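You operate a simulated robot arm through the tools that you are given. There is no shell and no other tool.

You run a simulated robot arm. Do the job below in one go: nothing can be reset, and whatever is moved stays where it is left.

TASK
Close up the trough's end, unlock it and start it forward.
Fine: end lid shut and latched before the power goes on; red disc down, then stop button once to clear the fault; yellow pin in its holder; start button once.
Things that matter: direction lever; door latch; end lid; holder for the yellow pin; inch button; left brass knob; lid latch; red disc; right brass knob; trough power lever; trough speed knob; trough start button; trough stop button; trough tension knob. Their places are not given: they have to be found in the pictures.

The check looks at the end state, three seconds after you hand in, the way a careful person would. Anything else that was tipped, shoved, dropped, spilled or broken makes it a failure. A push-on lid holds only when it is set on centred and level and pressed home; a screw cap is set on level and turned clockwise until tight.

THE ROBOT
A 6-joint arm with a three-finger gripper, fixed in place. Base frame: the origin is on the floor under the middle of its stand, x ahead of it, y to its left, z up. Readings come in mm, rad, newtons and seconds.
It reaches about 1213 mm from its shoulder. Its first joint turns from -2.897 to 2.897 rad. Payload 4.89 kg.
Tool frame: the origin (TCP) lies between the finger pads and is the grasp point; the fingertips stand 30 mm ahead of it; z points along the fingers, y is the line along which they close. The gripper opens to 164 mm; its body begins 125 mm behind the TCP.
Orientation is that of the tool frame in the base frame, as a unit quaternion [w, x, y, z]. With the fingers straight down and closing along the base's y, the tool's x points along the base's -x, its y along +y and its z along -z.

THE INTERFACE
- The arm moves only by the tool move_arm. Its argument "targets" is a list that holds one entry, the list of rows, each a list of 7 numbers: the shift along the tool's x, y, z in units of 30 mm (1.0 is 30 mm), then the turn, a rotation vector about the tool's x, y, z in units of 6 degrees (1.0 is 6 degrees), then the finger opening in mm, from 0 to 164. In form: [[[tx, ty, tz, ax, ay, az, hand], ...]]. A call has 1 to 20 rows; each row shifts and turns the commanded pose from where the row before left it, along the tool's axes as they then stand. A call with a number of a shift or a turn outside -1 to 1 is refused whole. A row lasts 0.2 s, in which the tool goes at most 50 mm and 0.15 rad; a call with a longer step from one row to the next is refused whole, and so is a gripper value outside its range. Where a pose cannot be reached the arm comes as near as it can. A force on the tool above 40 N (or 10 N above the force at the start of the call, whichever is more), or a blocked arm, ends the call early, and 0.2 s more pass. The fingers move at their own pace (about 108 mm/s each) and stop on an object; they squeeze with about 26 N. The grip force told is the motor's: it shows also when the fingers shut on nothing. Time passes only in rows, and 0.2 s behind the last, so rows that do not move let the fingers close. It gives the time, the measured TCP pose, the force on the tool (base axes), the opening and the grip force at its end, in the units of the frame above (readings bear some noise), with the torque about the TCP (base axes, N m) and any sound that the robot's microphone picked up, and new pictures: "pictures" is both (left out), scene, wrist or none.
- Cameras (640 x 400 px; columns grow to the right, rows downward): "scene" is fixed at [225.9, -641.6, 1465.9]; the picture's right is [0.89, -0.46, 0.00], its down [-0.16, -0.31, -0.94] and it looks along [0.43, 0.83, -0.35] (base axes); focal length 311 px, centre (320, 200). "wrist" rides on the gripper at [76, -2, -152] in the tool frame; the picture's right is [0.02, 1.00, 0.00], its down [-0.88, 0.02, -0.47] and it looks along [-0.47, 0.01, 0.88] (tool axes); focal length 247 px, centre (320, 200).
- raise_lower(by): moves the trunk up (or, below 0, down) by that many mm; the arm rides with it, the base frame stays. It gives what a move gives, with no picture.
- probe_pixels(camera, pixels): for up to 12 pixels [column, row] of the newest picture of that camera ("zoom" is the newest enlarged one), the place [x, y, z] in the base frame of the surface seen there, good to about 3 mm, but the place of the scene camera against the robot may be out by one fixed shift of up to 18 mm in any direction. No time passes.
- inspect(camera, box): a new picture of the part [left, top, right, bottom] of that camera's present view, enlarged. No time passes.
- finish_job(): hands the job in; it is judged then, once.

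Leave the gripper open and the arm clear of the work at the hand-in unless told otherwise.

The tools are called after "Request:" as name(argument=value, ...) on one line, values as JSON. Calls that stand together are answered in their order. move_arm: Moves the arm, as the interface text tells. Its arguments: {"type":"object","properties":{"targets":{"type":"array"},"pictures":{"type":"string","enum":["both","scene","wrist","none"]}},"required":["targets"]} The other tools are called the same way: raise_lower (by) moves the trunk up or down; probe_pixels (camera, pixels) gives the place of the surface under pixels of a picture; inspect (camera, box) takes an enlarged picture of a part of a camera's view; finish_job () hands the job in.

At the start:

```text
time_s: 0.0
position: [570.5, 268.6, 1257.9]
tool_rot: [0.0, 0.0, 1.0, 0.0]
contact_force: [-0.4, 0.5, -0.6]
wrist_torque: [0.01, 0.0, 0.0]
opening: 164.0
gripper_force: 0.1
trunk travel left (down, up): [-225.0, 165.0]
```

scene: 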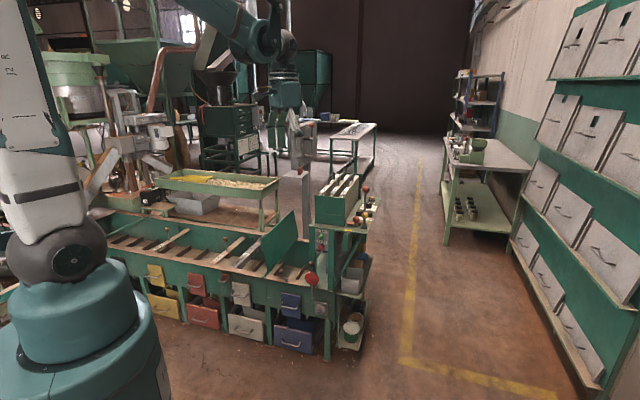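
wrist: 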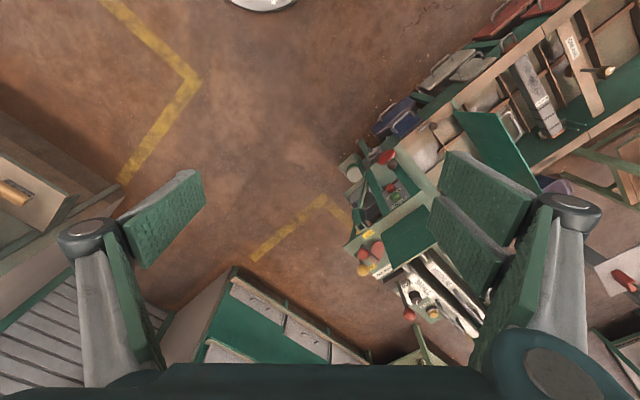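

I see a trough with a green raised lid near its right end (scene ~282,243), a red disc near (312,278), and a control box near (340,200). I'll take enlarged pictures of that region first.

Request:
inspect(camera="scene", box=[230, 160, 400, 266])

Request:
inspect(camera="scene", box=[280, 170, 390, 240])

Request:
inspect(camera="scene", box=[270, 230, 390, 305])

Request:
inspect(camera="wrist", box=[330, 90, 560, 340])

```text
3.76 times, centred on (315, 213) of scene
```

zoom: 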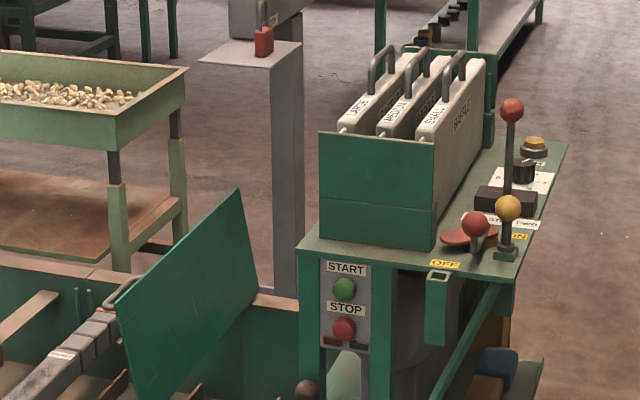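

```text
5.71 times, centred on (335, 205) of scene
```

zoom: 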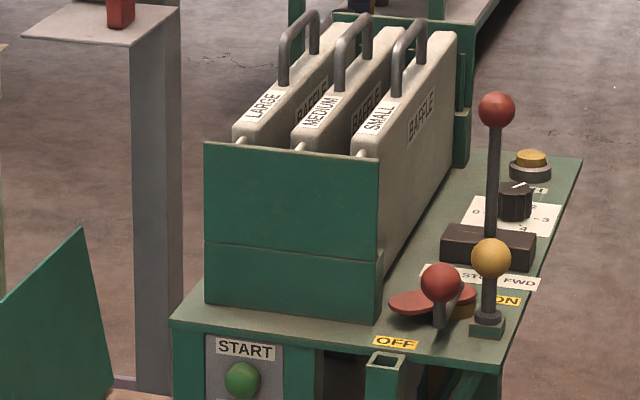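

```text
5.33 times, centred on (330, 268) of scene
```

zoom: 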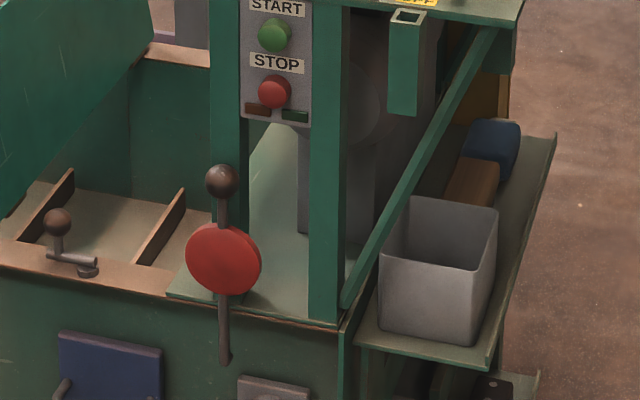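

```text
1.60 times, centred on (445, 215) of wrist
```

zoom: 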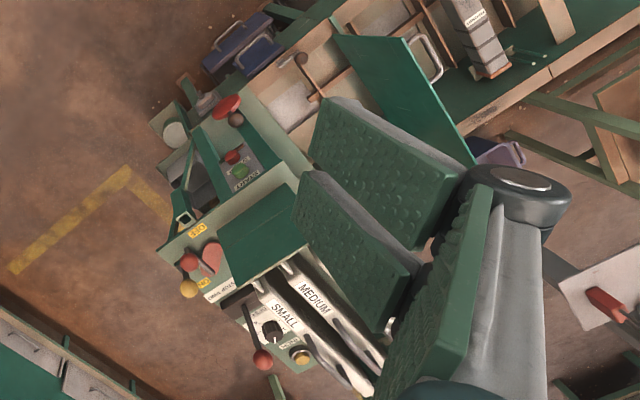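

The panel has START (zoom 344,288) / STOP (344,328), a yellow-ball pin next to the ON label, a red-ball lever between OFF/ON, a direction lever with a tall red ball, a green bracket with a square hole (likely the pin holder), a red disc on a rod, and a small crank (lid latch). I'll probe their places.

Request:
inspect(camera="scene", box=[230, 160, 400, 266])

Request:
probe_pixels(camera="zoom", pixels=[[344, 288], [344, 328], [512, 110], [508, 207], [474, 224], [506, 255], [534, 145], [523, 168], [438, 278], [435, 320], [237, 190], [120, 300]])

Request:
probe_pixels(camera="scene", pixels=[[312, 278], [312, 264], [312, 296], [281, 272], [284, 280], [340, 220], [310, 250], [332, 280], [305, 285], [262, 250], [290, 250], [295, 215]])

```text
3.76 times, centred on (315, 213) of scene
```

zoom: 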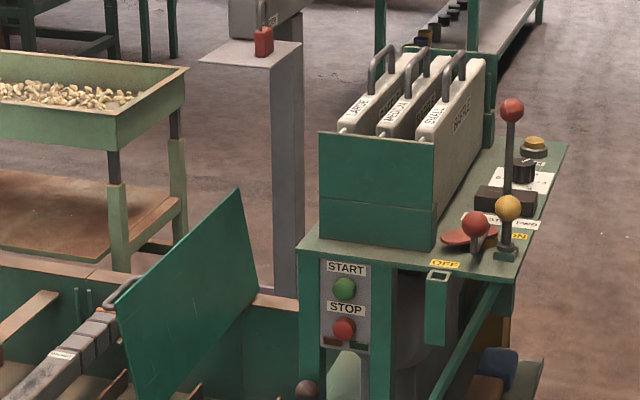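

```text
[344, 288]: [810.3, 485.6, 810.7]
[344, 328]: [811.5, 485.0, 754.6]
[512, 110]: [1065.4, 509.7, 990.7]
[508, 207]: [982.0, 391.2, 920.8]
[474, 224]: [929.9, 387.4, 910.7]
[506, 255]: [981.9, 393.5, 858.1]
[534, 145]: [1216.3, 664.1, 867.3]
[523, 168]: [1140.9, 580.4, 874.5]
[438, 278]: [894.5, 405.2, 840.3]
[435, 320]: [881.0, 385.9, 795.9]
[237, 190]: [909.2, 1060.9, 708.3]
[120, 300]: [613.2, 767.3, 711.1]
```

```text
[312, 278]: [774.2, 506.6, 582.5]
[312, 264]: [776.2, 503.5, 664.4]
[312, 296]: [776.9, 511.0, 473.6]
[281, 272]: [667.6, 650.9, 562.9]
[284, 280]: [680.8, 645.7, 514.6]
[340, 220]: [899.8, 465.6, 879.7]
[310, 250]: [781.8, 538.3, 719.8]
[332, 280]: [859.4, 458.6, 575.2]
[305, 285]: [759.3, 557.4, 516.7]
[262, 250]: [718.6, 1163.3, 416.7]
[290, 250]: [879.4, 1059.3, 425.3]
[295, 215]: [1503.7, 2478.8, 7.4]
```

The station is rotated roughly 45° in the base frame. Now I'll look more closely at the lid, the latch and the disc.

Request:
inspect(camera="scene", box=[225, 200, 335, 310])

Request:
probe_pixels(camera="scene", pixels=[[264, 240], [270, 258], [273, 267], [280, 255], [290, 240], [293, 213], [296, 230], [290, 222], [270, 235], [256, 260], [262, 264], [300, 270]])

Request:
inspect(camera="wrist", box=[430, 60, 590, 200])

Request:
inspect(camera="wrist", box=[330, 120, 450, 220])

Request:
inspect(camera="wrist", box=[340, 210, 460, 330])

```text
3.64 times, centred on (280, 255) of scene
```

zoom: 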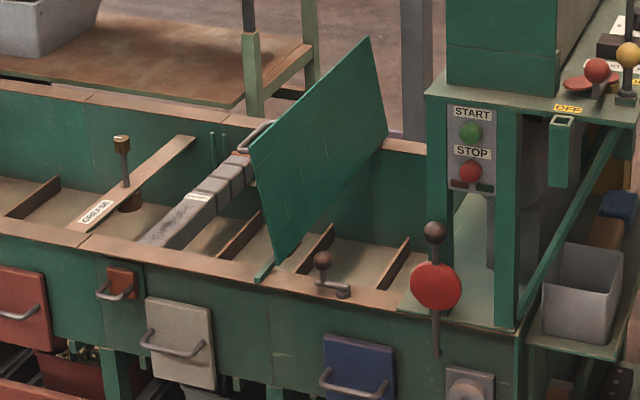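

```text
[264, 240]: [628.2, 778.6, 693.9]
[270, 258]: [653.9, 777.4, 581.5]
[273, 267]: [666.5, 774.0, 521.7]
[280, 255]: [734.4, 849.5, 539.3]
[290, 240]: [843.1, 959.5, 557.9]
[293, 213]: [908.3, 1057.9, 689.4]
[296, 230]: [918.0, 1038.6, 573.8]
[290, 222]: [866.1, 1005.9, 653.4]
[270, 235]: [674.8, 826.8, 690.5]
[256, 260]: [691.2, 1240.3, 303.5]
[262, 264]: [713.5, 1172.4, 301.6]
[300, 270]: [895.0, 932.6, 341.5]
```

```text
2.86 times, centred on (510, 130) of wrist
```

zoom: 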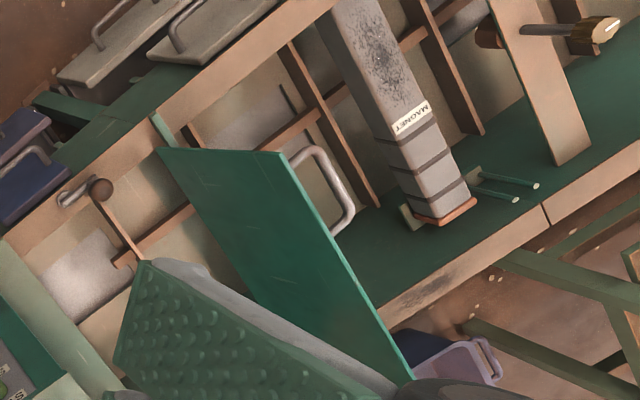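

```text
4.00 times, centred on (390, 170) of wrist
```

zoom: 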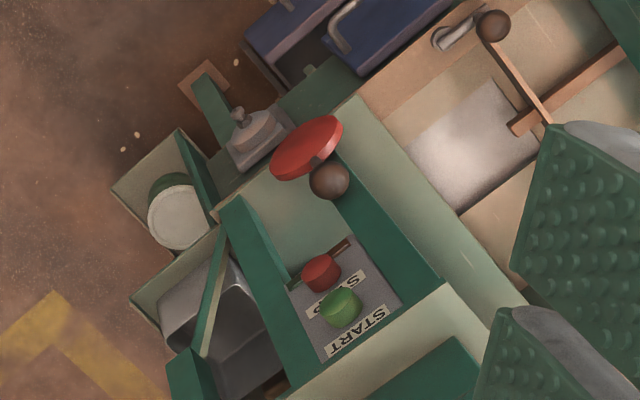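

```text
3.33 times, centred on (400, 270) of wrist
```

zoom: 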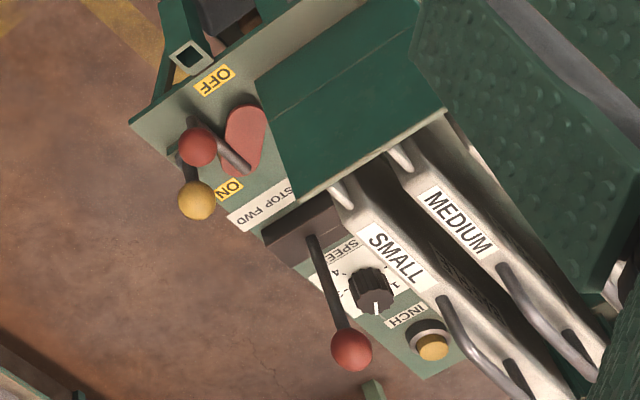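

Lid: hinge at about z=515, tilted back about 10° away from the panel end. I'll bring the wrist camera over the control table, yawing 45° so the tool lines up with the station, to see the pin, levers and holder close up.

Request:
move_arm(targets=[[[0, 0, 0, 0, 0, -1, 164], [0, 0, 0, 0, 0, -1, 164], [0, 0, 0, 0, 0, -1, 164], [0, 0, 0, 0, 0, -1, 164], [0, 0, 0, 0, 0, -1, 164], [0, 0, 0, 0, 0, -1, 164], [0, 0, 0, 0, 0, -1, 164], [0, 0, 0, 0, 0, -0.5, 164], [-0.85, -0.525, 0.44, 0, 0, 0, 164], [-0.85, -0.525, 0.44, 0, 0, 0, 164], [-0.85, -0.525, 0.44, 0, 0, 0, 164], [-0.85, -0.525, 0.44, 0, 0, 0, 164], [-0.85, -0.525, 0.44, 0, 0, 0, 164], [-0.85, -0.525, 0.44, 0, 0, 0, 164], [-0.85, -0.525, 0.44, 0, 0, 0, 164], [-0.85, -0.525, 0.44, 0, 0, 0, 164], [-0.85, -0.525, 0.44, 0, 0, 0, 164], [-0.85, -0.525, 0.44, 0, 0, 0, 164]]], pictures="both")

```text
time_s: 3.8
position: [862.2, 335.5, 1126.4]
tool_rot: [0.0, -0.382, 0.924, 0.0]
contact_force: [-1.7, -0.4, 0.6]
wrist_torque: [0.04, -0.17, -0.01]
opening: 163.7
gripper_force: 0.1
trunk travel left (down, up): [-225.0, 165.0]
```

scene: 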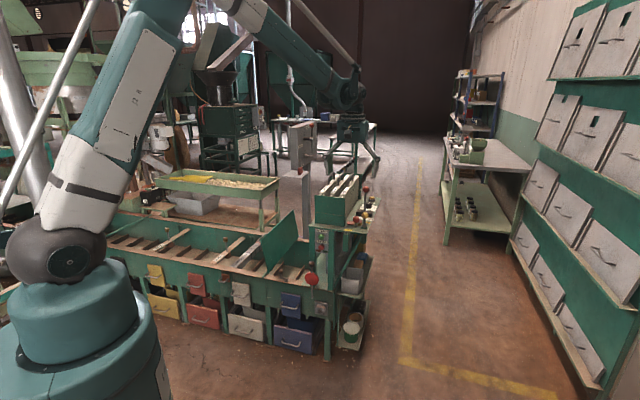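
wrist: 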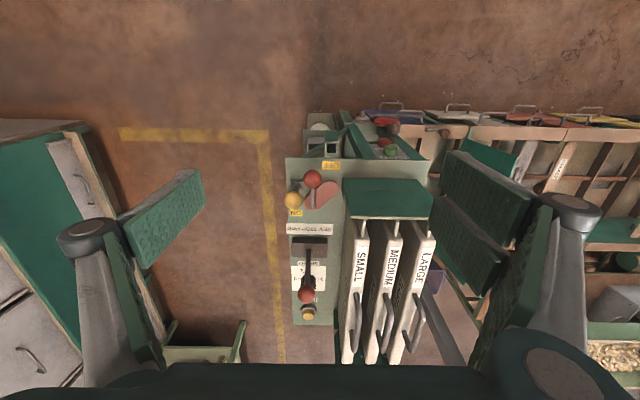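

The view is now lined up with the station. I'll enlarge the control table.

Request:
inspect(camera="wrist", box=[270, 110, 430, 210])

Request:
inspect(camera="wrist", box=[270, 150, 370, 330])

Request:
probe_pixels(camera="wrist", pixels=[[313, 178], [292, 199], [306, 295], [309, 312], [332, 147], [331, 166], [293, 211], [321, 195], [382, 122], [393, 132], [393, 143], [390, 152]])

```text
4.00 times, centred on (350, 160) of wrist
```

zoom: 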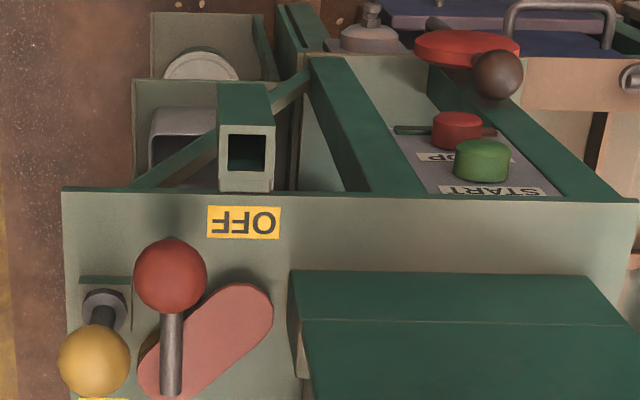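

```text
2.22 times, centred on (320, 240) of wrist
```

zoom: 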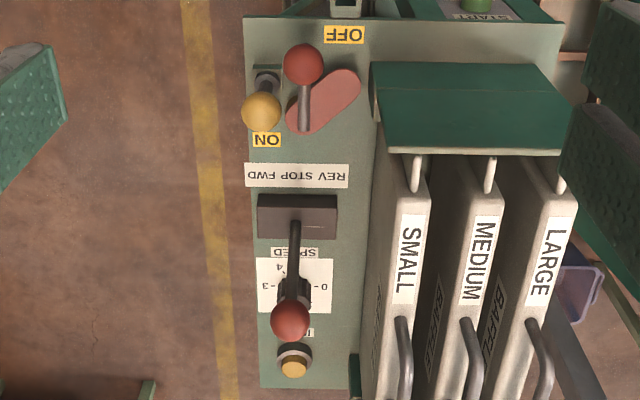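

```text
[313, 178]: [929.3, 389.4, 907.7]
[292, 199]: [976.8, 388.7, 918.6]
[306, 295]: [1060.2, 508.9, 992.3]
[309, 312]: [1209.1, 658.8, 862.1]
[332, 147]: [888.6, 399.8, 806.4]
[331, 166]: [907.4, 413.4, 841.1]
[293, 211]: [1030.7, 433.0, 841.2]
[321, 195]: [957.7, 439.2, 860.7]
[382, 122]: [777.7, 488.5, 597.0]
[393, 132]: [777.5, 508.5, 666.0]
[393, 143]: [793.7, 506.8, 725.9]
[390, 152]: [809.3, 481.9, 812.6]
```

The wrist and scene probes agree to about 5 mm. I'll go closer for a look at the power lever, pin and square-tube bracket (wrist zoom 247,150).

Request:
move_arm(targets=[[[-0.2, -0.1, 0.8, 0, 0, 0, 164], [-0.2, -0.1, 0.8, 0, 0, 0, 164], [-0.2, -0.1, 0.8, 0, 0, 0, 164], [-0.1, 0, 0.8, 0, 0, 0, 164]]], pictures="wrist")

Request:
inspect(camera="wrist", box=[230, 90, 430, 290])

```text
time_s: 4.8
position: [883.4, 345.8, 1030.9]
tool_rot: [0.0, -0.383, 0.924, 0.0]
contact_force: [-0.5, 0.0, -0.6]
wrist_torque: [0.04, -0.02, -0.03]
opening: 163.8
gripper_force: 0.0
trunk travel left (down, up): [-225.0, 165.0]
```

wrist: 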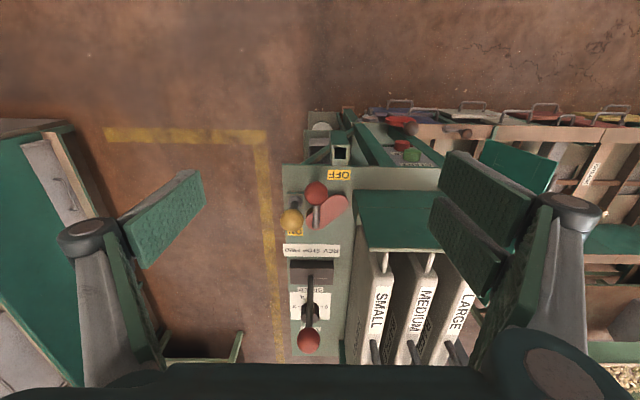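

```text
2.00 times, centred on (330, 190) of wrist
```

zoom: 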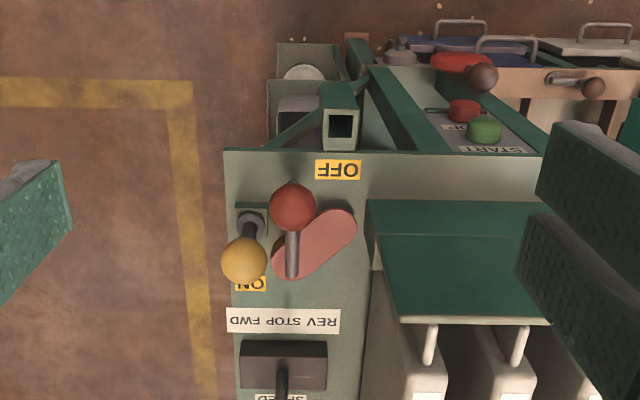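

Request:
inspect(camera="wrist", box=[270, 130, 370, 230])

Request:
probe_pixels(camera="zoom", pixels=[[295, 230], [290, 360], [370, 320], [420, 270], [300, 370], [185, 270], [200, 250], [160, 350], [330, 260], [440, 110], [415, 135], [475, 60]])

Request:
inspect(camera="scene", box=[335, 185, 385, 240])

```text
4.00 times, centred on (320, 180) of wrist
```

zoom: 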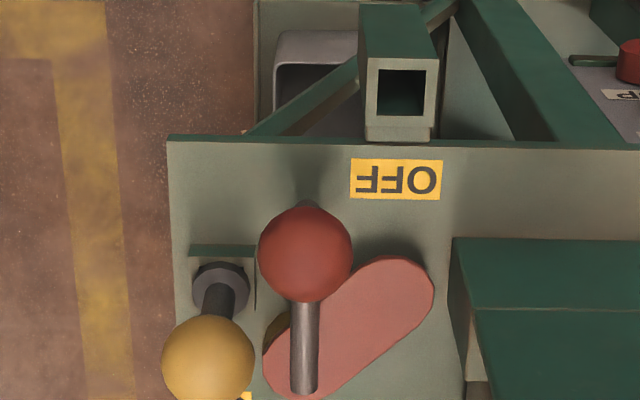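

```text
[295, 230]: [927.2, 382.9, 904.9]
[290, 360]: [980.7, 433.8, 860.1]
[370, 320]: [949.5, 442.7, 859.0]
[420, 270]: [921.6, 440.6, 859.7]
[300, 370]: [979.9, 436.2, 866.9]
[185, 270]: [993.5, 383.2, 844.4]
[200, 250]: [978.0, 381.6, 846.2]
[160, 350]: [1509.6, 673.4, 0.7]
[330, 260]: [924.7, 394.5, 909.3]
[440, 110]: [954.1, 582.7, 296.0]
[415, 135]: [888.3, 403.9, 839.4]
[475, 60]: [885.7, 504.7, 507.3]
```

```text
7.27 times, centred on (360, 212) of scene
```

zoom: 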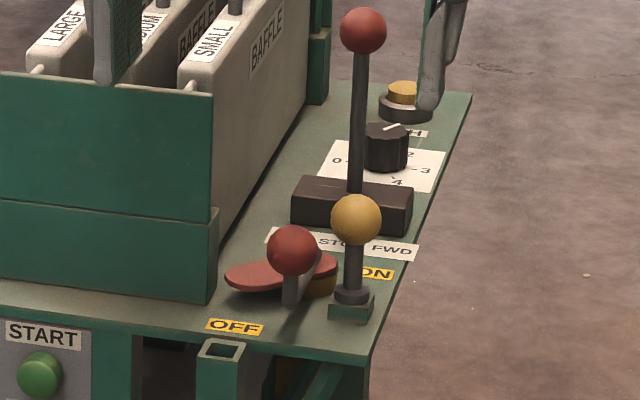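

Request:
probe_pixels(camera="zoom", pixels=[[380, 274], [362, 270], [234, 327], [322, 290], [292, 250], [290, 295], [325, 265], [250, 275], [355, 220], [352, 310], [353, 185], [225, 350]])

Request:
inspect(camera="scene", box=[348, 208, 372, 232])

```text
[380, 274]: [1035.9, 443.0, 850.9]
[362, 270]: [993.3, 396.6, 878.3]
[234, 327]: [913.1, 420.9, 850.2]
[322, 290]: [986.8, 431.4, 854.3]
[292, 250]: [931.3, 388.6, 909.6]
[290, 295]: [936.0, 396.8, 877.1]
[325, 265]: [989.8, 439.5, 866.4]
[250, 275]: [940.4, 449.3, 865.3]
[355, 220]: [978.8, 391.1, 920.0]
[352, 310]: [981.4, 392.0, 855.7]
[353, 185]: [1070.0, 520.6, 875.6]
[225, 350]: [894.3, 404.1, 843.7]
```

```text
16.00 times, centred on (360, 220) of scene
```

zoom: 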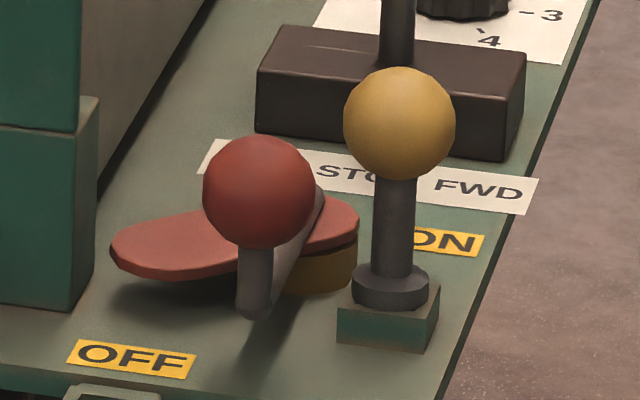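

The power lever is a crank: a brass hub near (980,436), an arm pointing toward OFF, and a red ball grip. The yellow pin stands in its sweep, so it locks the lever. The square tube at about (888,404,840) is the likely holder. Now I'll look at the disc, the START/STOP panel and the latch.

Request:
inspect(camera="scene", box=[290, 255, 335, 305])

Request:
inspect(camera="scene", box=[268, 255, 308, 290])

Request:
inspect(camera="wrist", box=[370, 90, 490, 175])

Request:
inspect(camera="scene", box=[305, 220, 345, 260])

```text
8.00 times, centred on (312, 280) of scene
```

zoom: 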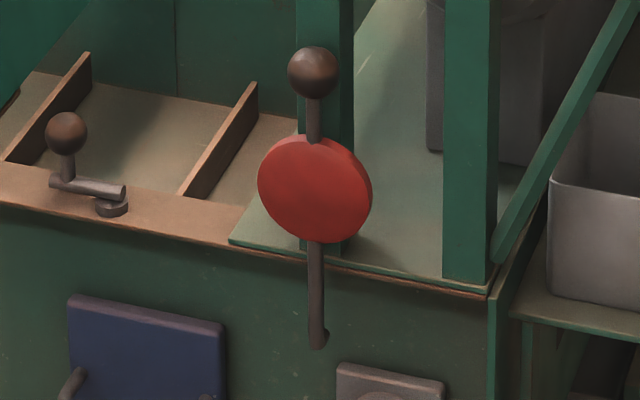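

```text
11.43 times, centred on (288, 272) of scene
```

zoom: 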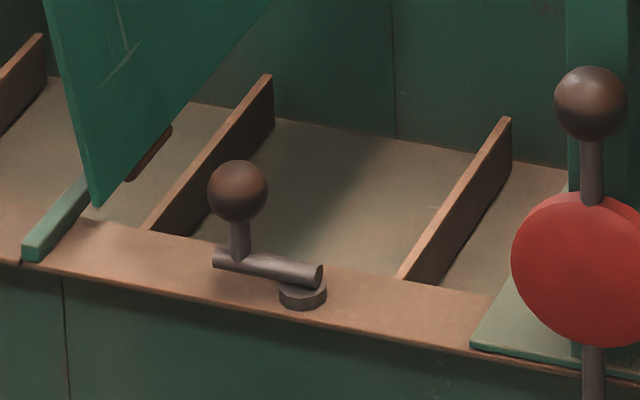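

```text
4.71 times, centred on (430, 132) of wrist
```

zoom: 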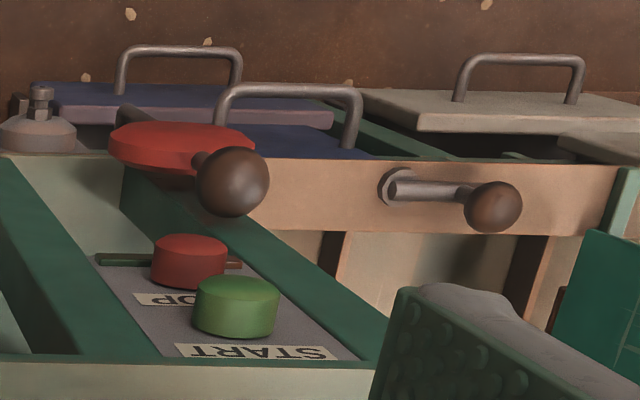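

```text
10.00 times, centred on (325, 240) of scene
```

zoom: 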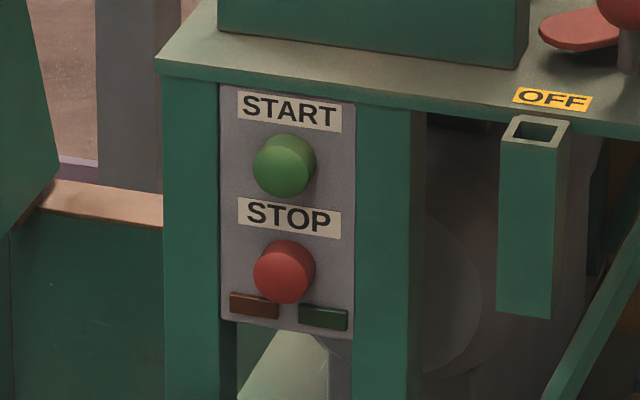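

The red disc rides on a rod that seems to pivot at its lower end on the trough's front face (a nub at zoom 318,340), with a ball grip on top. The lid comes first: I'll rise a little and move sideways along the trough to look at the lid from above.

Request:
move_arm(targets=[[[0, 1, -0.8, 0, 0, 0, 164], [0, 1, -0.8, 0, 0, 0, 164], [0, 1, -0.4, 0, 0, 0, 164], [0, 1, 0, 0, 0, 0, 164], [0, 1, 0, 0, 0, 0, 164], [0, 1, 0, 0, 0, 0, 164], [0, 1, 0, 0, 0, 0, 164], [0, 1, 0, 0, 0, 0, 164], [0, 1, 0, 0, 0, 0, 164], [0, 1, 0, 0, 0, 0, 164], [0, 1, 0, 0, 0, 0, 164], [0, 1, 0, 0, 0, 0, 164], [0, 1, 0, 0, 0, 0, 164], [0, 1, 0, 0, 0, 0, 164], [0, 1, 0.5, 0, 0, 0, 164], [0, 1, 0.8, 0, 0, 0, 164], [0, 1, 0.8, 0, 0, 0, 164], [0, 1, 0.8, 0, 0, 0, 164], [0, 1, 0.8, 0, 0, 0, 164], [0, 0.5, 0.8, 0, 0, 0, 164]]], pictures="both")

```text
time_s: 9.0
position: [469.7, 758.3, 955.2]
tool_rot: [-0.001, -0.382, 0.924, 0.0]
contact_force: [0.2, -0.4, 0.9]
wrist_torque: [0.09, -0.03, 0.04]
opening: 163.9
gripper_force: 0.1
trunk travel left (down, up): [-225.0, 165.0]
```

scene: 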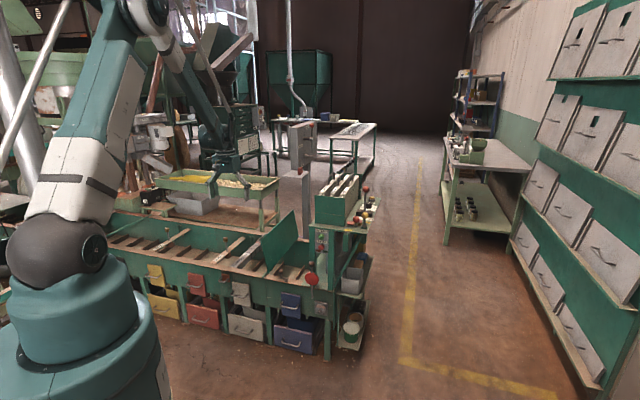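
wrist: 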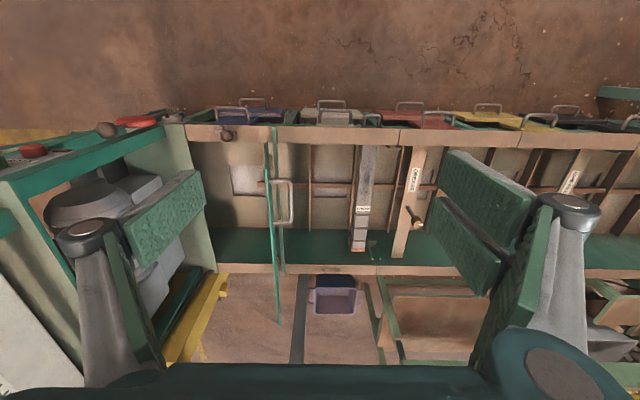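

Request:
inspect(camera="wrist", box=[190, 110, 350, 330])

Request:
probe_pixels(camera="wrist", pixels=[[268, 135], [278, 318], [291, 182], [291, 222], [292, 202], [277, 200], [227, 135], [247, 135], [200, 150], [282, 150], [282, 270], [240, 272]])

Request:
inspect(camera="wrist", box=[80, 100, 300, 200])

```text
1.82 times, centred on (270, 220) of wrist
```

zoom: 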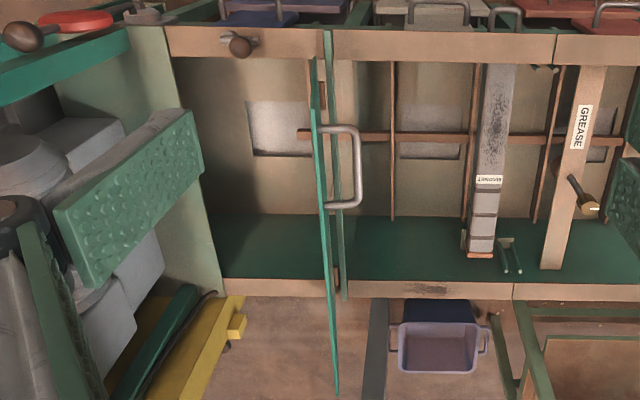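

```text
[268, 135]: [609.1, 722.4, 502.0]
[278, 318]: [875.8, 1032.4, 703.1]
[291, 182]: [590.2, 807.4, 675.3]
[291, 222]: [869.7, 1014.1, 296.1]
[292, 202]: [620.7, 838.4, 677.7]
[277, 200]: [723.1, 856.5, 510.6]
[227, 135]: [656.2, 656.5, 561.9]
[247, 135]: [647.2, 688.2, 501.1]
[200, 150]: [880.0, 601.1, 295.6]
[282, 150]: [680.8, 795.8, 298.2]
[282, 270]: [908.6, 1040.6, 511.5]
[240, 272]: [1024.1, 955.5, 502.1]
```

```text
2.91 times, centred on (190, 150) of wrist
```

zoom: 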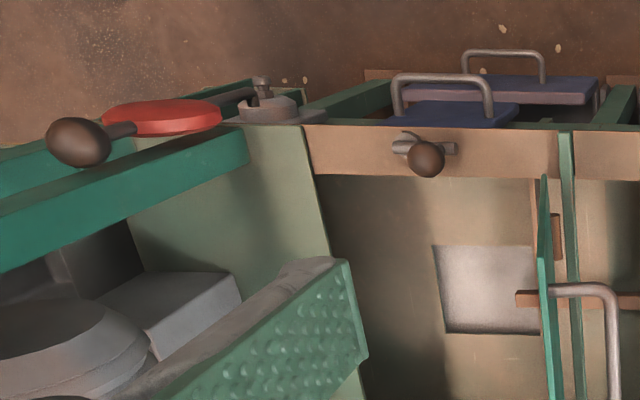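

Request:
inspect(camera="wrist", box=[220, 120, 320, 240])

Request:
probe_pixels(camera="wrist", pixels=[[266, 146], [267, 160], [269, 180], [271, 220], [285, 181], [280, 180], [291, 190], [291, 215], [288, 223], [280, 224], [224, 131], [217, 131]])

```text
3.33 times, centred on (270, 180) of wrist
```

zoom: 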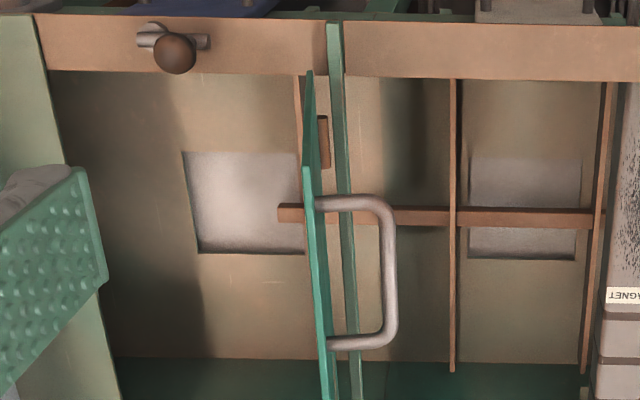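

```text
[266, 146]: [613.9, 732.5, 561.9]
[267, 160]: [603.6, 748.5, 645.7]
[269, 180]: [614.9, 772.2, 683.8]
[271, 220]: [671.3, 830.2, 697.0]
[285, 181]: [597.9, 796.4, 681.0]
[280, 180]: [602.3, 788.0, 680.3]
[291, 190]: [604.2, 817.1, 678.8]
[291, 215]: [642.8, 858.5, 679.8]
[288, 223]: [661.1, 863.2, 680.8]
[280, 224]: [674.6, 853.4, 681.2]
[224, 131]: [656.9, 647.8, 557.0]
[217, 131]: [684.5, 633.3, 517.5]
```

The lid is hinged at about u=-93 (along-trough axis) and z=505. It leans back slightly, and its handle bar is at z≈680 on the side away from the panel. I'll close the fingers and reach forward at a safe height, to check reach and see how wide the closed fingers are.

Request:
move_arm(targets=[[[0, 0.1, 0, 0, 0, 0, 0], [0, 0.1, 0, 0, 0, 0, 0], [0, 0.1, 0, 0, 0, 0, 0], [0, 0.1, 0, 0, 0, 0, 0], [-0.8, 0.1, 0, 0, 0, 0, 0], [-0.8, 0.1, 0, 0, 0, 0, 0], [-0.8, 0, 0, 0, 0, 0, 0], [-0.8, 0, 0, 0, 0, 0, 0], [-0.8, 0, 0, 0, 0, 0, 0], [-0.8, 0, 0, 0, 0, 0, 0], [-0.6, 0, 0, 0, 0, 0, 0]]], pictures="both")

```text
time_s: 11.4
position: [573.4, 886.8, 956.6]
tool_rot: [0.0, -0.383, 0.924, 0.0]
contact_force: [0.5, -0.4, 0.4]
wrist_torque: [0.06, -0.08, -0.01]
opening: 0.0
gripper_force: 26.2
trunk travel left (down, up): [-225.0, 165.0]
```

scene: 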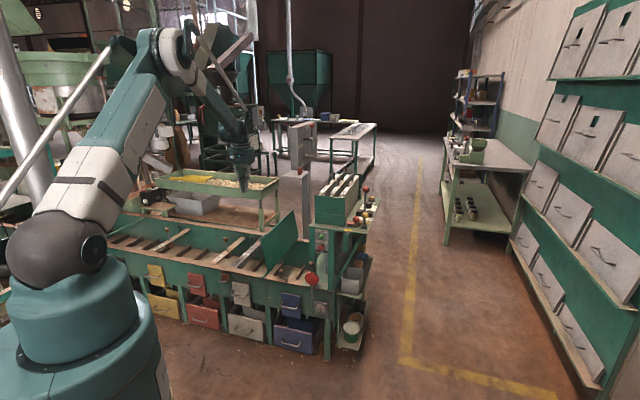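
wrist: 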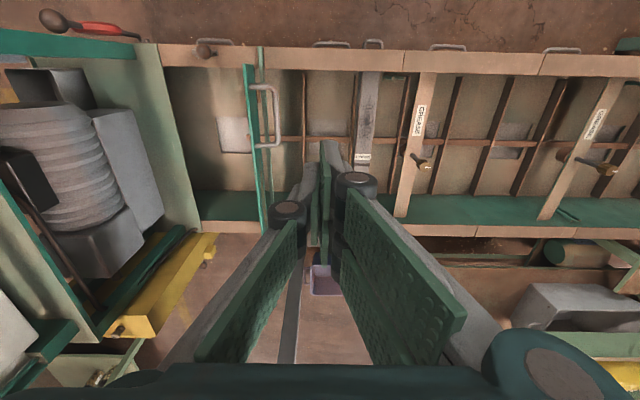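

Reach is fine at v≈1032. Next I lower the trunk by 225 mm (a straight drop beside the handle, clear of it by about 30 mm) to get better reach at trough height.

Request:
raise_lower(by=-225)

```text
time_s: 13.8
position: [573.2, 885.9, 729.8]
tool_rot: [0.0, -0.383, 0.924, 0.0]
contact_force: [-1.1, 0.2, 0.6]
wrist_torque: [0.02, 0.0, 0.03]
opening: 0.0
gripper_force: 26.0
trunk travel left (down, up): [0.0, 390.0]
```

Now I go down 40 mm more so the fingertips are at about z=660, beside the handle bar, and look.

Request:
move_arm(targets=[[[0, 0, 0.67, 0, 0, 0, 0], [0, 0, 0.67, 0, 0, 0, 0]]], pictures="both")

Request:
inspect(camera="scene", box=[215, 170, 325, 280])

```text
time_s: 14.4
position: [572.7, 887.1, 690.2]
tool_rot: [0.0, -0.383, 0.924, 0.0]
contact_force: [-0.9, -0.5, 0.3]
wrist_torque: [0.07, -0.04, -0.02]
opening: 0.0
gripper_force: 26.2
trunk travel left (down, up): [0.0, 390.0]
```

scene: 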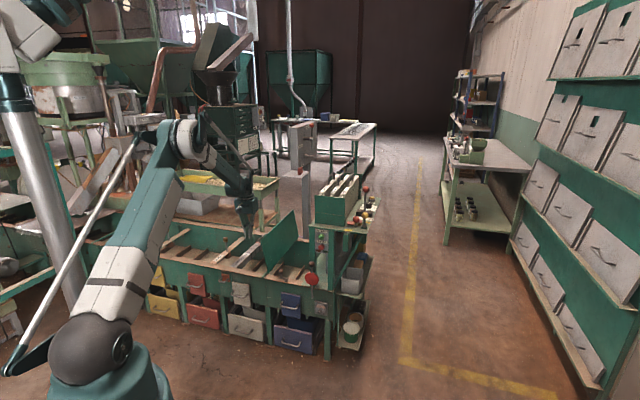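
wrist: 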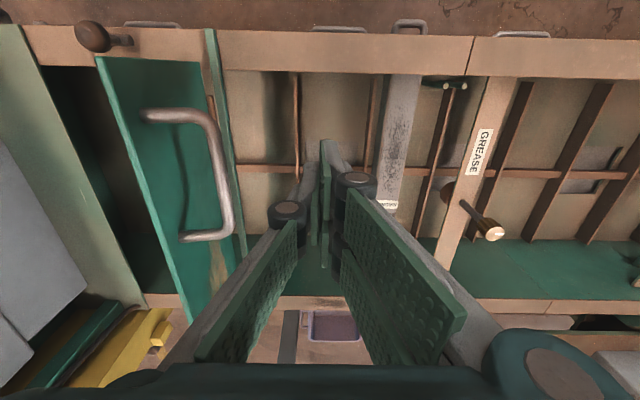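

```text
3.64 times, centred on (270, 225) of scene
```

zoom: 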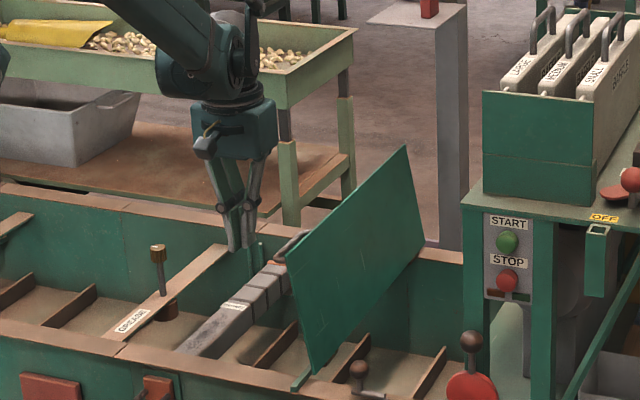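

I'll push slowly toward the panel end (tool -y), so the fingers meet the handle and tip the lid over.

Request:
move_arm(targets=[[[0, -0.5, 0, 0, 0, 0, 0], [0, -0.5, 0, 0, 0, 0, 0], [0, -0.4, 0, 0, 0, 0, 0], [0, -0.4, 0, 0, 0, 0, 0], [0, -0.4, 0, 0, 0, 0, 0]]], pictures="both")

```text
time_s: 15.6
position: [619.3, 840.8, 689.3]
tool_rot: [0.0, -0.382, 0.924, 0.0]
contact_force: [-1.0, 0.5, 0.8]
wrist_torque: [-0.01, -0.04, -0.01]
opening: 0.0
gripper_force: 26.3
trunk travel left (down, up): [0.0, 390.0]
```

scene: 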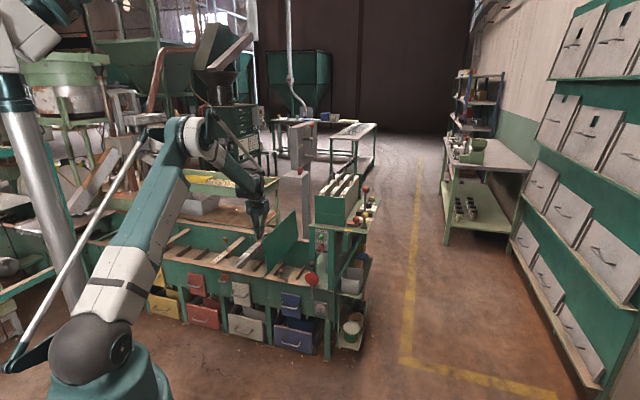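
wrist: 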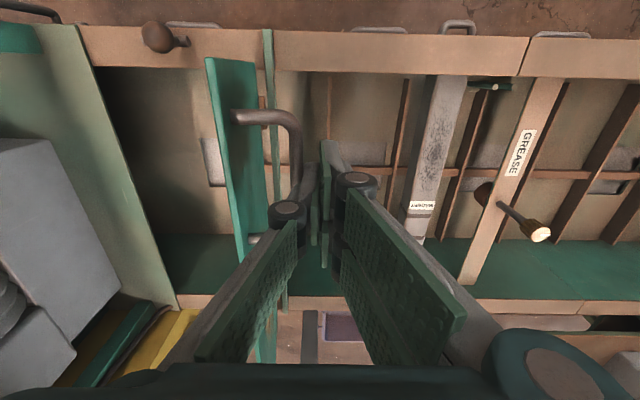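

Contact is close (finger knuckle at wrist 287,212, next to the bar). I'll keep pushing.

Request:
move_arm(targets=[[[0, -0.4, 0, 0, 0, 0, 0], [0, -0.4, 0, 0, 0, 0, 0], [0, -0.4, 0, 0, 0, 0, 0], [0, -0.4, 0, 0, 0, 0, 0]]], pictures="both")

```text
time_s: 16.6
position: [653.0, 808.2, 692.1]
tool_rot: [0.0, -0.383, 0.924, 0.0]
contact_force: [-0.4, 1.4, 16.2]
wrist_torque: [-0.2, -0.23, -0.01]
opening: 0.2
gripper_force: 26.3
trunk travel left (down, up): [0.0, 390.0]
```

scene: 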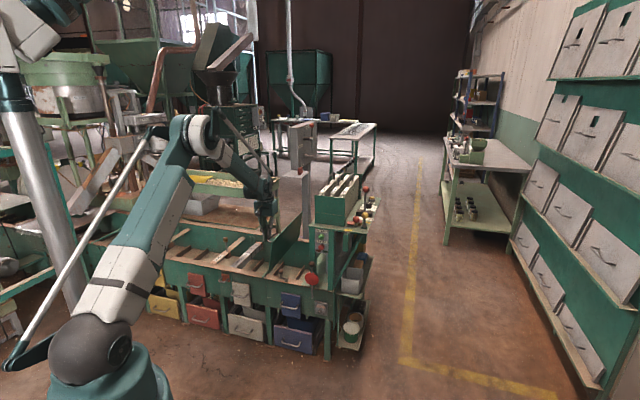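
wrist: 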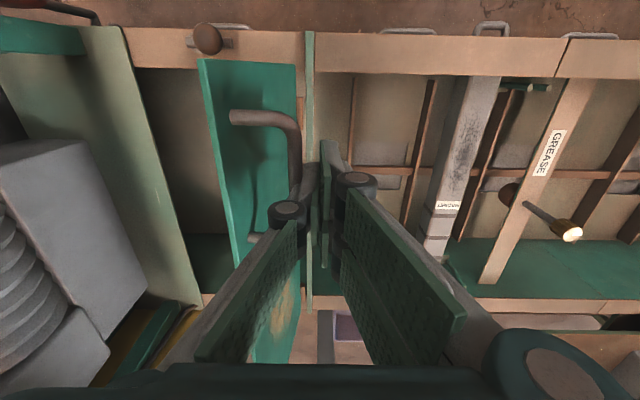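

Request:
inspect(camera="scene", box=[225, 180, 335, 290])

```text
3.64 times, centred on (280, 235) of scene
```

zoom: 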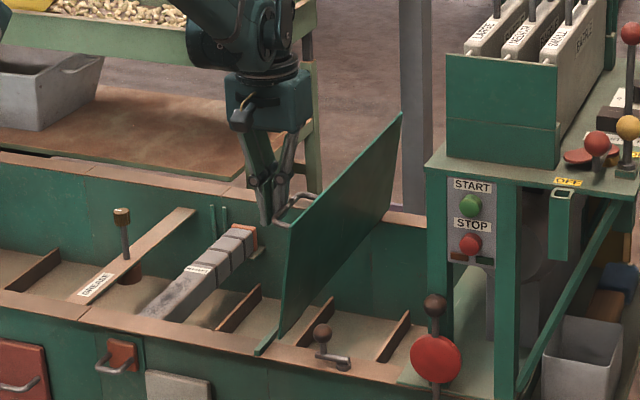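

The lid is about upright now. I'll continue pushing.

Request:
move_arm(targets=[[[0, -0.4, 0, 0, 0, 0, 0], [0, -0.4, 0, 0, 0, 0, 0], [0, -0.4, 0, 0, 0, 0, 0]]], pictures="both")

Request:
inspect(camera="scene", box=[225, 180, 335, 290])

```text
time_s: 17.4
position: [679.9, 781.4, 690.3]
tool_rot: [0.0, -0.383, 0.924, 0.001]
contact_force: [-0.5, 0.5, 0.2]
wrist_torque: [-0.07, -0.04, 0.02]
opening: 0.0
gripper_force: 27.3
trunk travel left (down, up): [0.0, 390.0]
```

scene: 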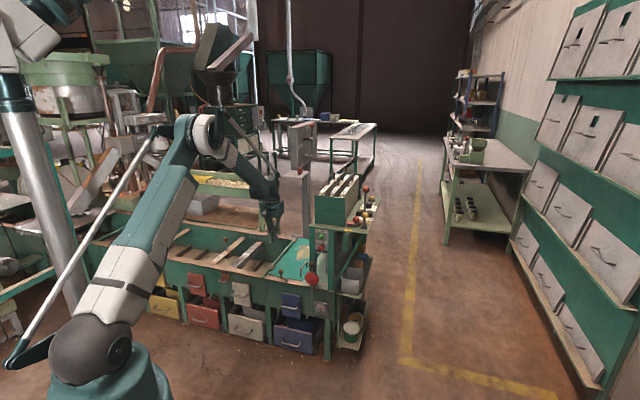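
wrist: 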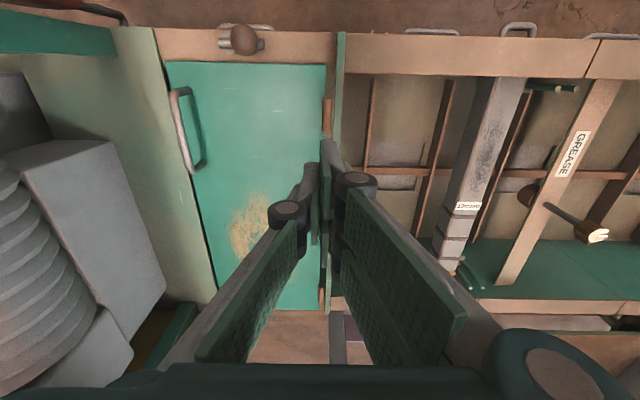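

```text
3.64 times, centred on (280, 235) of scene
```

zoom: 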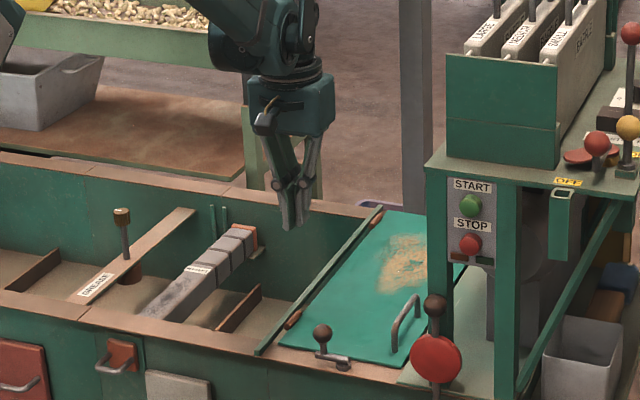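

The lid has dropped shut. I'll check that it is level by probing its top.

Request:
probe_pixels(camera="wrist", pixels=[[300, 80], [190, 75], [250, 120], [215, 270], [240, 200], [300, 250], [243, 40], [263, 44], [222, 43], [180, 48], [180, 65], [300, 45]])

Request:
inspect(camera="wrist", box=[150, 10, 350, 110])

```text
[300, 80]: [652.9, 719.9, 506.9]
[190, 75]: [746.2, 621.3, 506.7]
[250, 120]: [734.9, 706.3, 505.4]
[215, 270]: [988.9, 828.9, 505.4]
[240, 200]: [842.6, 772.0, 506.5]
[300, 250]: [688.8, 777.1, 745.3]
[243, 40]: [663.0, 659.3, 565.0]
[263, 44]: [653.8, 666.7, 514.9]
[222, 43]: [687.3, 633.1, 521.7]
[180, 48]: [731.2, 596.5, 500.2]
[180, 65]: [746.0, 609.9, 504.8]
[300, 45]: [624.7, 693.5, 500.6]
```

```text
3.20 times, centred on (250, 60) of wrist
```

zoom: 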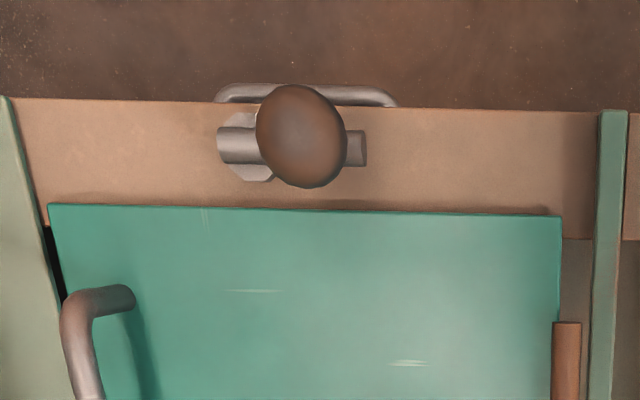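

The lid lies flat (top z≈506 all over, rim 500.5). The latch pivot is near u≈30, v≈933, and its ball is at u≈3, v≈936, z≈552, with the arm lying along the rim. I'll move over the ball with the fingers part open, and look before going down.

Request:
move_arm(targets=[[[0.81, -0.62, 0, 0, 0, 0, 40], [0.81, -0.62, 0, 0, 0, 0, 70], [0.81, -0.62, 0, 0, 0, 0, 70], [0.81, -0.62, 0, 0, 0, 0, 70], [0, 0, 0.8, 0, 0, 0, 70], [0, 0, 0.8, 0, 0, 0, 70]]], pictures="both")

Request:
inspect(camera="wrist", box=[220, 90, 440, 230])

```text
time_s: 18.8
position: [662.1, 659.3, 642.1]
tool_rot: [0.001, -0.382, 0.924, 0.0]
contact_force: [-0.3, -0.6, 0.5]
wrist_torque: [0.06, -0.11, 0.02]
opening: 70.1
gripper_force: 0.1
trunk travel left (down, up): [0.0, 390.0]
```

scene: 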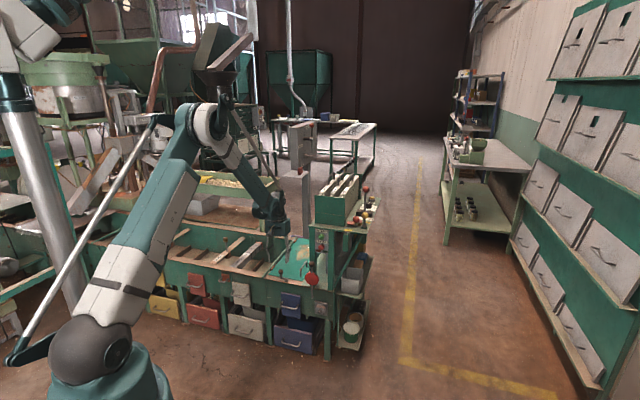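
wrist: 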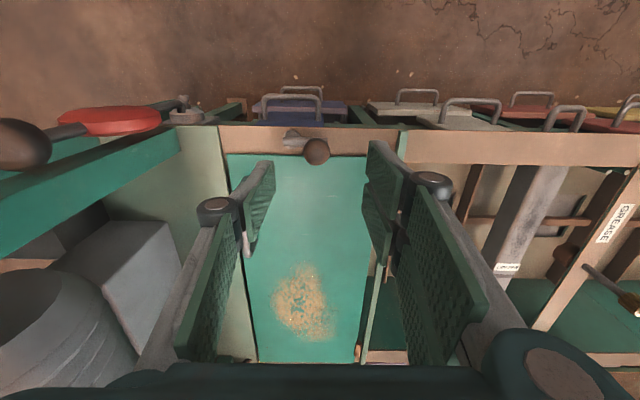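

```text
2.86 times, centred on (330, 160) of wrist
```

zoom: 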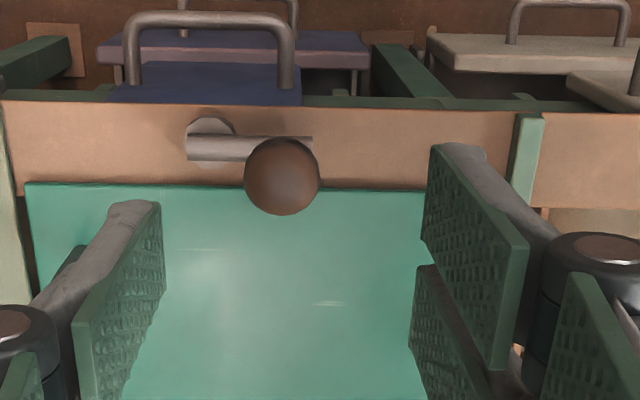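

Request:
probe_pixels(camera="wrist", pixels=[[317, 152], [317, 146], [306, 152], [327, 152], [288, 137], [325, 137], [296, 141], [300, 160], [291, 133], [317, 163]])

```text
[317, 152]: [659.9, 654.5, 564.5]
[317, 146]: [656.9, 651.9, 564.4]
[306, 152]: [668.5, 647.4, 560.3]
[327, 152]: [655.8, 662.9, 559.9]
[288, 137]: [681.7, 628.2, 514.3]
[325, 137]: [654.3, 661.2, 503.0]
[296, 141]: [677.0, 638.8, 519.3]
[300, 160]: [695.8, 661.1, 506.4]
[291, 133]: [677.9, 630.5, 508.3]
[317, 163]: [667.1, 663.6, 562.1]
```

Ball centre is at about (661.5, 655.5, 552). I'll go down and grip the ball.

Request:
move_arm(targets=[[[0.1, -0.07, 0.67, 0, 0, 0, 70], [0, 0, 0.67, 0, 0, 0, 70], [0, 0, 0.67, 0, 0, 0, 70], [0, 0, 0.67, 0, 0, 0, 70], [0, 0, 0, 0, 0, 0, 15], [0, 0, 0, 0, 0, 0, 15], [0, 0, 0, 0, 0, 0, 15]]], pictures="both")

Request:
inspect(camera="scene", box=[250, 230, 320, 290])

```text
time_s: 20.4
position: [662.9, 654.5, 561.8]
tool_rot: [0.0, -0.382, 0.924, -0.001]
contact_force: [12.9, -19.5, -1.8]
wrist_torque: [-0.14, -0.3, -0.21]
opening: 26.0
gripper_force: 44.8
trunk travel left (down, up): [0.0, 390.0]
```

scene: 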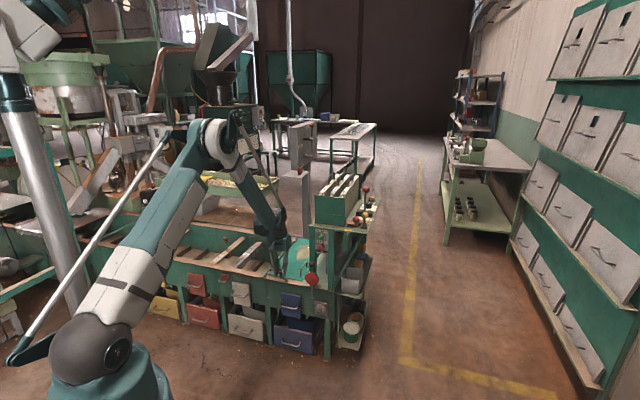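
wrist: 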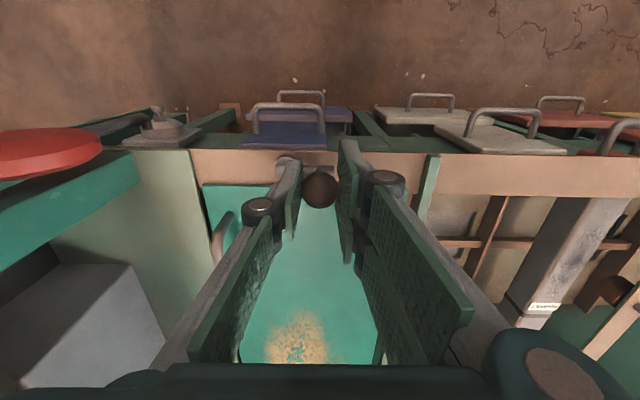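

```text
6.67 times, centred on (285, 260) of scene
```

zoom: 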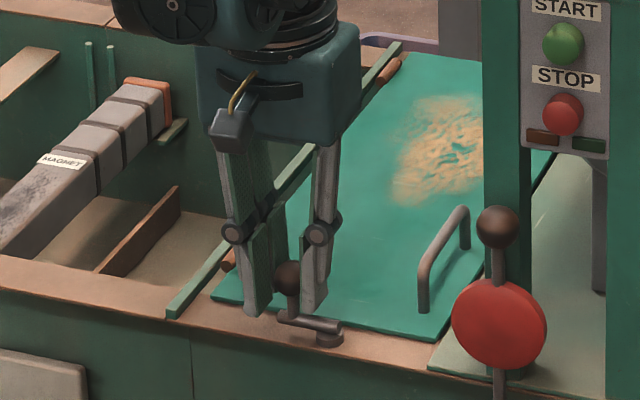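

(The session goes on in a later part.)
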